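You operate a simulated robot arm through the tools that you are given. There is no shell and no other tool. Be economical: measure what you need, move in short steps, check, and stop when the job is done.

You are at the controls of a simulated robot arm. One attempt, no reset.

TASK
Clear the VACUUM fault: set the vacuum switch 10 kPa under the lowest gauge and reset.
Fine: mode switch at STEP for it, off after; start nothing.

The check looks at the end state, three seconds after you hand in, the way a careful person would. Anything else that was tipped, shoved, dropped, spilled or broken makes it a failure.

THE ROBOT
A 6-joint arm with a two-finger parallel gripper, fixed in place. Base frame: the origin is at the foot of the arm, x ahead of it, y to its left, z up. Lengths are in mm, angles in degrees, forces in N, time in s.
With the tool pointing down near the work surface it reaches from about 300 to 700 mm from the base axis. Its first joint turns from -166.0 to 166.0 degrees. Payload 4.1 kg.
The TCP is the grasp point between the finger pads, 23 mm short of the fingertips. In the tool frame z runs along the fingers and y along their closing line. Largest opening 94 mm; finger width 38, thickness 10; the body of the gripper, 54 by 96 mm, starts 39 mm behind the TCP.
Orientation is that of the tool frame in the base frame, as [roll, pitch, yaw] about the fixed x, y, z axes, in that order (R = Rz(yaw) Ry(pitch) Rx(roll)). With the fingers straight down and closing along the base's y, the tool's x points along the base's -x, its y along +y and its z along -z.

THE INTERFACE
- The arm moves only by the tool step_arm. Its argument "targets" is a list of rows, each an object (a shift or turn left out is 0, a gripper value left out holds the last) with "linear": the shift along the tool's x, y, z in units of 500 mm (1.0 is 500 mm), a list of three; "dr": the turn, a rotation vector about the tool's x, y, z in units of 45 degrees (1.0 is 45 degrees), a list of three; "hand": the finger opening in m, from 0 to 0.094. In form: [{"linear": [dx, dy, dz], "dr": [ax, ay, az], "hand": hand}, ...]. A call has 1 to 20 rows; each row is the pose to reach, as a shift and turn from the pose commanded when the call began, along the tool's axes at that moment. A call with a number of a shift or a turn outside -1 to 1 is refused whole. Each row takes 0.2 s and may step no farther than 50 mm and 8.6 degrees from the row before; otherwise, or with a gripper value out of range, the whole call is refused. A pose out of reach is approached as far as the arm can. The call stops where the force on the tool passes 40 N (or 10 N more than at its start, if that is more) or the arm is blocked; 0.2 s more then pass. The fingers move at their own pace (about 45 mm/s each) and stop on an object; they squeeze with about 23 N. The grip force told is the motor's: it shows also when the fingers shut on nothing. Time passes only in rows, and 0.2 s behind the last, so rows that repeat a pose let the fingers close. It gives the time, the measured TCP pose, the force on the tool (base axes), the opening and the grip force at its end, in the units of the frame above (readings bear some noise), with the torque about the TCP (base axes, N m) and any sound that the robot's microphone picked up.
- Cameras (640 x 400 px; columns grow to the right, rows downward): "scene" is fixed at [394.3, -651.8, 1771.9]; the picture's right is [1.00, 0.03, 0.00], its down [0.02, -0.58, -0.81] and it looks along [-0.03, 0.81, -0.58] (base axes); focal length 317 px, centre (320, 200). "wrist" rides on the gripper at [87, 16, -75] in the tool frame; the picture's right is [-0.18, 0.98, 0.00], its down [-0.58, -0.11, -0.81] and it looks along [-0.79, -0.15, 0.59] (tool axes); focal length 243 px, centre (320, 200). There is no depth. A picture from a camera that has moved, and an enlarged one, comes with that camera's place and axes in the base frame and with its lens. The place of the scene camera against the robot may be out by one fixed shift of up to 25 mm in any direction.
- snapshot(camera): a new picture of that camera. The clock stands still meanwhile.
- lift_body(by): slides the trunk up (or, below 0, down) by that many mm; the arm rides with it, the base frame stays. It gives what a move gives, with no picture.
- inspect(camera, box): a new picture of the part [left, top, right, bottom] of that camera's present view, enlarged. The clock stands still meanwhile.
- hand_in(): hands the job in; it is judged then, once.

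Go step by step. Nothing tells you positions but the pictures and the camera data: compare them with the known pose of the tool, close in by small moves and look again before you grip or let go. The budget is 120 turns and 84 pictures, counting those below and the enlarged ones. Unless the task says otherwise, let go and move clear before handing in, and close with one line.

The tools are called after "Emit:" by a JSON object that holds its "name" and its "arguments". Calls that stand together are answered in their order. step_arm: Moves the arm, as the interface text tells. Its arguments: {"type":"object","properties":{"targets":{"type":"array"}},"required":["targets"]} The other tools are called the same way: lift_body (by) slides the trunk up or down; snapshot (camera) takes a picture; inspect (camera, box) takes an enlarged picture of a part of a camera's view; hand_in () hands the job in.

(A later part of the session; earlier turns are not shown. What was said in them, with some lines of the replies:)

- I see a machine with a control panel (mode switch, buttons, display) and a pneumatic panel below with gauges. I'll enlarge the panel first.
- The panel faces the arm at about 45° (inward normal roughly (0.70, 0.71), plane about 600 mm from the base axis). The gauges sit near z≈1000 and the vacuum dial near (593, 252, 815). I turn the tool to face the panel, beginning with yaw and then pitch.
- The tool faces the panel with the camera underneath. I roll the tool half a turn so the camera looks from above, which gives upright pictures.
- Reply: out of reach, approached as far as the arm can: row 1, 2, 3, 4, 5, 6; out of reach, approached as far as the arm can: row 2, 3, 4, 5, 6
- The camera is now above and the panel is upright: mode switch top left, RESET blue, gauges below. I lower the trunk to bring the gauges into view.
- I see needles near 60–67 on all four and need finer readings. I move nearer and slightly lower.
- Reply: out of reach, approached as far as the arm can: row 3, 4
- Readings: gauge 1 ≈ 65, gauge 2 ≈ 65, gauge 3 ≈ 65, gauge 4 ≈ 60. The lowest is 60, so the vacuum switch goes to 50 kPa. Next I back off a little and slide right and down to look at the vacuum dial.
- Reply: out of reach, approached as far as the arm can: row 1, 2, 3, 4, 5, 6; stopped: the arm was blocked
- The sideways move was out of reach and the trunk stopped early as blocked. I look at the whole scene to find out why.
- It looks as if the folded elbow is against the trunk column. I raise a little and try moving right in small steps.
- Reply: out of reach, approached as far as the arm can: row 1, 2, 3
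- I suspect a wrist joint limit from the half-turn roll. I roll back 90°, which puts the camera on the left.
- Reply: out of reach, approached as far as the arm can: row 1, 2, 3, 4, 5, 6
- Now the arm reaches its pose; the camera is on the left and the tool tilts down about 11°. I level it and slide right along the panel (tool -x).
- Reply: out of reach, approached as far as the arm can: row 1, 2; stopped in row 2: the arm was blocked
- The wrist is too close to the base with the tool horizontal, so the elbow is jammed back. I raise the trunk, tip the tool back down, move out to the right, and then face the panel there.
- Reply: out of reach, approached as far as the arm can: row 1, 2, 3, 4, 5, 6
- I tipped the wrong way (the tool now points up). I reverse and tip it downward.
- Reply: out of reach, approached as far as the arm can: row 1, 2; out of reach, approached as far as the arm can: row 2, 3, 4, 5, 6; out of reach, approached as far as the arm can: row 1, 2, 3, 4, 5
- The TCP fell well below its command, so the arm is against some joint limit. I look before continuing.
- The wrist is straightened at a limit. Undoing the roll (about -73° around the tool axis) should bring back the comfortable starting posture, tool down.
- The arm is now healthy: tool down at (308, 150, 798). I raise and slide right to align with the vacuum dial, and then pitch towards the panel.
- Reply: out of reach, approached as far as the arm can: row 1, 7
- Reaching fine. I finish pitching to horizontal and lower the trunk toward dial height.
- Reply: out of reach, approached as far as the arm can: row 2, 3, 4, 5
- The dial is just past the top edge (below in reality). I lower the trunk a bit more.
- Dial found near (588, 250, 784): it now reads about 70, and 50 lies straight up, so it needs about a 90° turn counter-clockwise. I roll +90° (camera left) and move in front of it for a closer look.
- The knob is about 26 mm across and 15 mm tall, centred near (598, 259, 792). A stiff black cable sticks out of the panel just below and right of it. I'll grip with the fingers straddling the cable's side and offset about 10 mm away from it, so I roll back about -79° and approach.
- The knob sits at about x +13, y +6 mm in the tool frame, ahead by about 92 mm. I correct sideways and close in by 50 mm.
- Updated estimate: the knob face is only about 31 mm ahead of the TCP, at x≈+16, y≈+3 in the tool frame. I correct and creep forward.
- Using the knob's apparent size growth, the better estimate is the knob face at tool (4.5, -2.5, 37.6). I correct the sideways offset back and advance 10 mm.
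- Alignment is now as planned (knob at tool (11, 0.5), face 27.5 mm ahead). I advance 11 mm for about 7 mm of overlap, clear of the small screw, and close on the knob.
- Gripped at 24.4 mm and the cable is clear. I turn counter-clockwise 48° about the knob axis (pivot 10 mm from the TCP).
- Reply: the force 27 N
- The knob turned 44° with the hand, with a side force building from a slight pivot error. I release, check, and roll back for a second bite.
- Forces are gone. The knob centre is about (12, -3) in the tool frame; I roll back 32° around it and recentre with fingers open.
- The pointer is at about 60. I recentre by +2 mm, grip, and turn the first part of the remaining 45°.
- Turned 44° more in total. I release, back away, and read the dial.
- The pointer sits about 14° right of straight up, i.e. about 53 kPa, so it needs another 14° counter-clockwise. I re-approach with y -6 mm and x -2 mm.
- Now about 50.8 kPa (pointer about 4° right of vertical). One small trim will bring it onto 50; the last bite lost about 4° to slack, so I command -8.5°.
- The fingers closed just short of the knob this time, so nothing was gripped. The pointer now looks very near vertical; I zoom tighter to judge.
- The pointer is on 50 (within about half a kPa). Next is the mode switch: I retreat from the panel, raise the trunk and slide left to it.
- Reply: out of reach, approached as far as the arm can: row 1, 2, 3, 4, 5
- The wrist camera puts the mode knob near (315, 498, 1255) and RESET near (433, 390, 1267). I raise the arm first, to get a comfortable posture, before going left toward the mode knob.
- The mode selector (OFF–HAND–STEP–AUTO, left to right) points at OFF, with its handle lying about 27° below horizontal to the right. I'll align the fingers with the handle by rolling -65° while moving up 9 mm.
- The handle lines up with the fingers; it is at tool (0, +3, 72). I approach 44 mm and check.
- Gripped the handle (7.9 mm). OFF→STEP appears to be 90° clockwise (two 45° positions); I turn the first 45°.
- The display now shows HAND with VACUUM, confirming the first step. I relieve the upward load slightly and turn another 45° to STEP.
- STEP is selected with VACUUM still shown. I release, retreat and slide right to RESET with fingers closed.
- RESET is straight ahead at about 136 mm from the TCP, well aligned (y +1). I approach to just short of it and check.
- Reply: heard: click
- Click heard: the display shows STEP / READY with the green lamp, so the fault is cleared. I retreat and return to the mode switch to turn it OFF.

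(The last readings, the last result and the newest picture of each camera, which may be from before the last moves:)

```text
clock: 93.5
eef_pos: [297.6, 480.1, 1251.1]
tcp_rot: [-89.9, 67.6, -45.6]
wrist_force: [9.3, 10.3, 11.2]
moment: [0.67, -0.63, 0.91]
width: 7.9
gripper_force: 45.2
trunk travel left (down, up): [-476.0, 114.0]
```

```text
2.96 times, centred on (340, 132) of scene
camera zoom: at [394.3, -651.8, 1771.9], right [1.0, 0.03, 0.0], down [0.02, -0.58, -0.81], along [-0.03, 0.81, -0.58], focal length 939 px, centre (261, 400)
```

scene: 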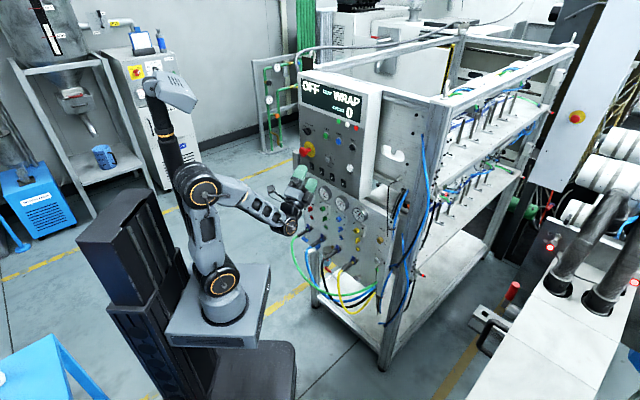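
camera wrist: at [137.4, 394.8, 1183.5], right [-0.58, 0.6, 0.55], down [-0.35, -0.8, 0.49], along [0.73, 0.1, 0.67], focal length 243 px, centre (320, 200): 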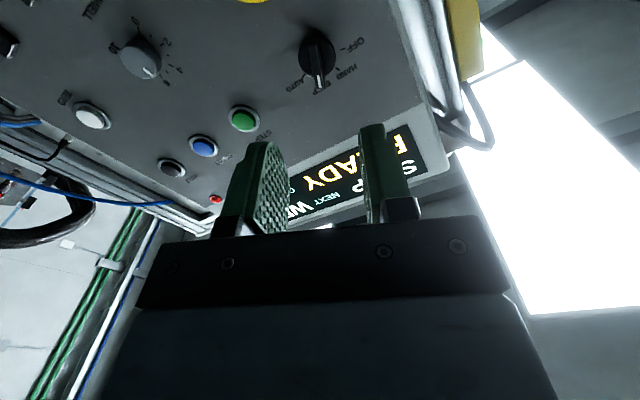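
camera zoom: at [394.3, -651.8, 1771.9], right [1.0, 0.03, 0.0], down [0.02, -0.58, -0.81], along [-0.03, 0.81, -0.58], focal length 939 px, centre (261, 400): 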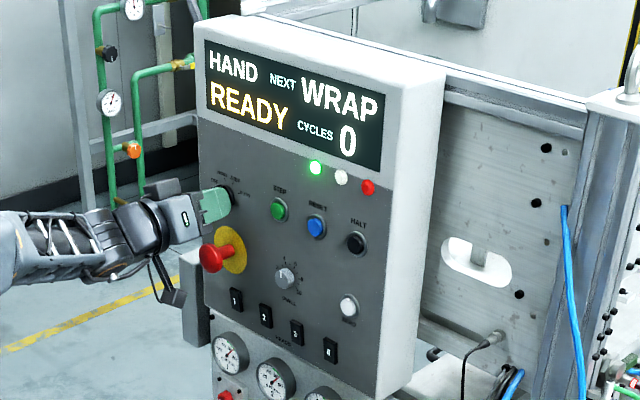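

HAND with READY retained. I turn the last 45° to OFF with a small relief upward.

Emit:
{"name": "step_arm", "arguments": {"targets": [{"linear": [-0.0028, -0.0011, 0], "dr": [0, 0, -0.178]}, {"linear": [-0.0028, -0.0011, 0], "dr": [0, 0, -0.356]}, {"linear": [-0.0028, -0.0011, 0], "dr": [0, 0, -0.533]}, {"linear": [-0.0028, -0.0011, 0], "dr": [0, 0, -0.711]}, {"linear": [-0.0028, -0.0011, 0], "dr": [0, 0, -0.889]}, {"linear": [-0.0028, -0.0011, 0], "dr": [0, 0, -1.0]}]}}

Emit:
{"name": "inspect", "arguments": {"camera": "scene", "box": [290, 65, 390, 200]}}

```text
clock: 94.9
eef_pos: [298.7, 478.3, 1254.2]
tcp_rot: [-89.8, 22.7, -45.8]
wrist_force: [15.8, 1.8, 16.3]
moment: [0.28, -0.18, 0.69]
width: 7.9
gripper_force: 45.4
trunk travel left (down, up): [-476.0, 114.0]
```

```text
2.96 times, centred on (340, 132) of scene
camera zoom: at [394.3, -651.8, 1771.9], right [1.0, 0.03, 0.0], down [0.02, -0.58, -0.81], along [-0.03, 0.81, -0.58], focal length 939 px, centre (261, 400)
```

zoom: 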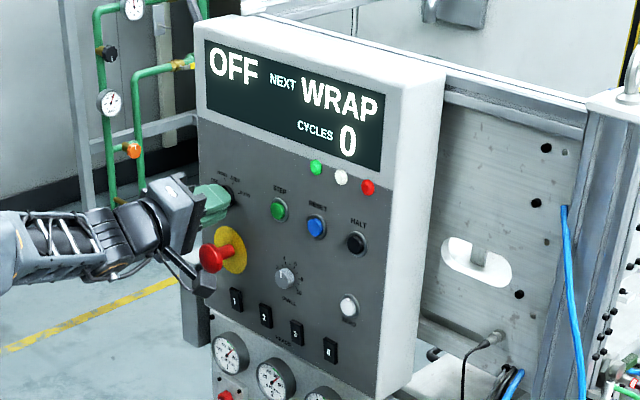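

OFF is shown. I release, back straight away, and check the final state.

Emit:
{"name": "step_arm", "arguments": {"targets": [{"hand": 0.03}, {"hand": 0.035}, {"hand": 0.035}, {"linear": [0, 0, -0.06]}, {"linear": [0, 0, -0.14]}, {"linear": [0, 0, -0.22]}]}}

Emit:
{"name": "snapshot", "arguments": {"camera": "wrist"}}

Emit:
{"name": "inspect", "arguments": {"camera": "scene", "box": [290, 65, 390, 200]}}

Emit:
{"name": "inspect", "arguments": {"camera": "scene", "box": [360, 220, 410, 290]}}

```text
clock: 96.3
eef_pos: [218.3, 403.3, 1254.3]
tcp_rot: [-90.0, 22.6, -45.7]
wrist_force: [-0.5, 0.1, -0.1]
moment: [-0.01, -0.03, 0.01]
width: 35.2
gripper_force: 0.0
trunk travel left (down, up): [-476.0, 114.0]
```

```text
16 pictures are left
camera wrist: at [216.7, 299.2, 1205.0], right [-0.38, 0.39, -0.84], down [-0.92, -0.21, 0.33], along [-0.05, 0.9, 0.44], focal length 243 px, centre (320, 200)
```

wrist: 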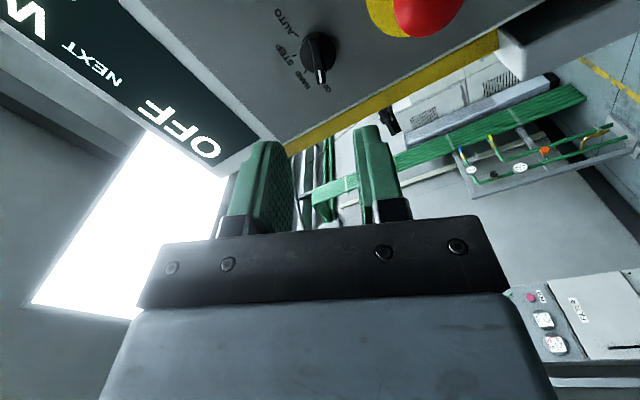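

```text
2.96 times, centred on (340, 132) of scene
camera zoom: at [394.3, -651.8, 1771.9], right [1.0, 0.03, 0.0], down [0.02, -0.58, -0.81], along [-0.03, 0.81, -0.58], focal length 939 px, centre (261, 400)
```

zoom: 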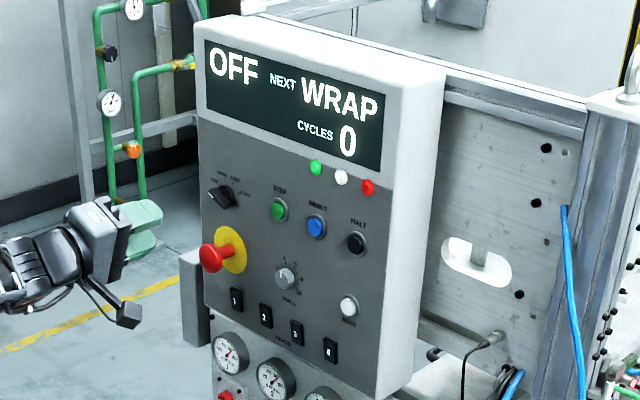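

```text
5.71 times, centred on (385, 255) of scene
camera zoom: at [394.3, -651.8, 1771.9], right [1.0, 0.03, 0.0], down [0.02, -0.58, -0.81], along [-0.03, 0.81, -0.58], focal length 1810 px, centre (-51, -114)
```

zoom: 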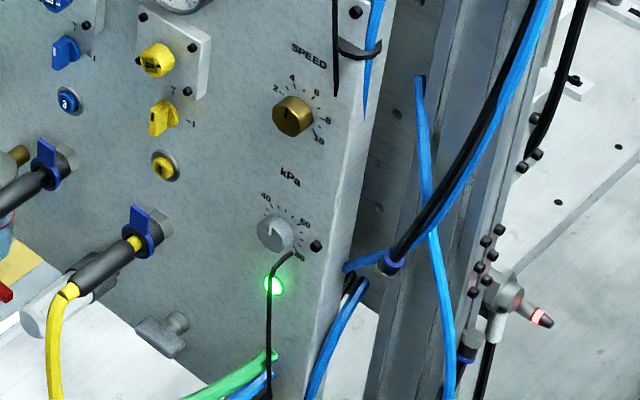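

The switch's LED is now lit green. One last close look at the dial pointer from the scene camera.

Emit:
{"name": "inspect", "arguments": {"camera": "scene", "box": [368, 246, 392, 268]}}

```text
16.00 times, centred on (380, 257) of scene
camera zoom: at [394.3, -651.8, 1771.9], right [1.0, 0.03, 0.0], down [0.02, -0.58, -0.81], along [-0.03, 0.81, -0.58], focal length 5068 px, centre (-640, -712)
```

zoom: 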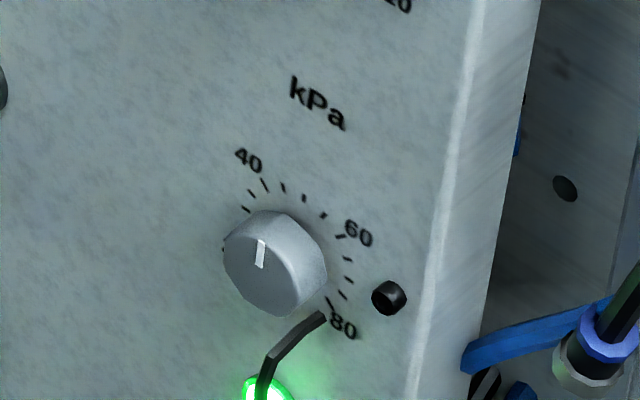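

The pointer sits on the 50 kPa mark, the display reads OFF, and the arm is clear with nothing disturbed. I hand in.

Emit:
{"name": "hand_in", "arguments": {}}

```text
The job is handed in.
```

The VACUUM fault is cleared. The lowest gauge (no. 4) reads about 60 kPa, so I set the vacuum switch to 50 kPa (within about 1 kPa). I pressed RESET once with the mode switch at STEP, got READY, turned the mode switch back to OFF, and started nothing.
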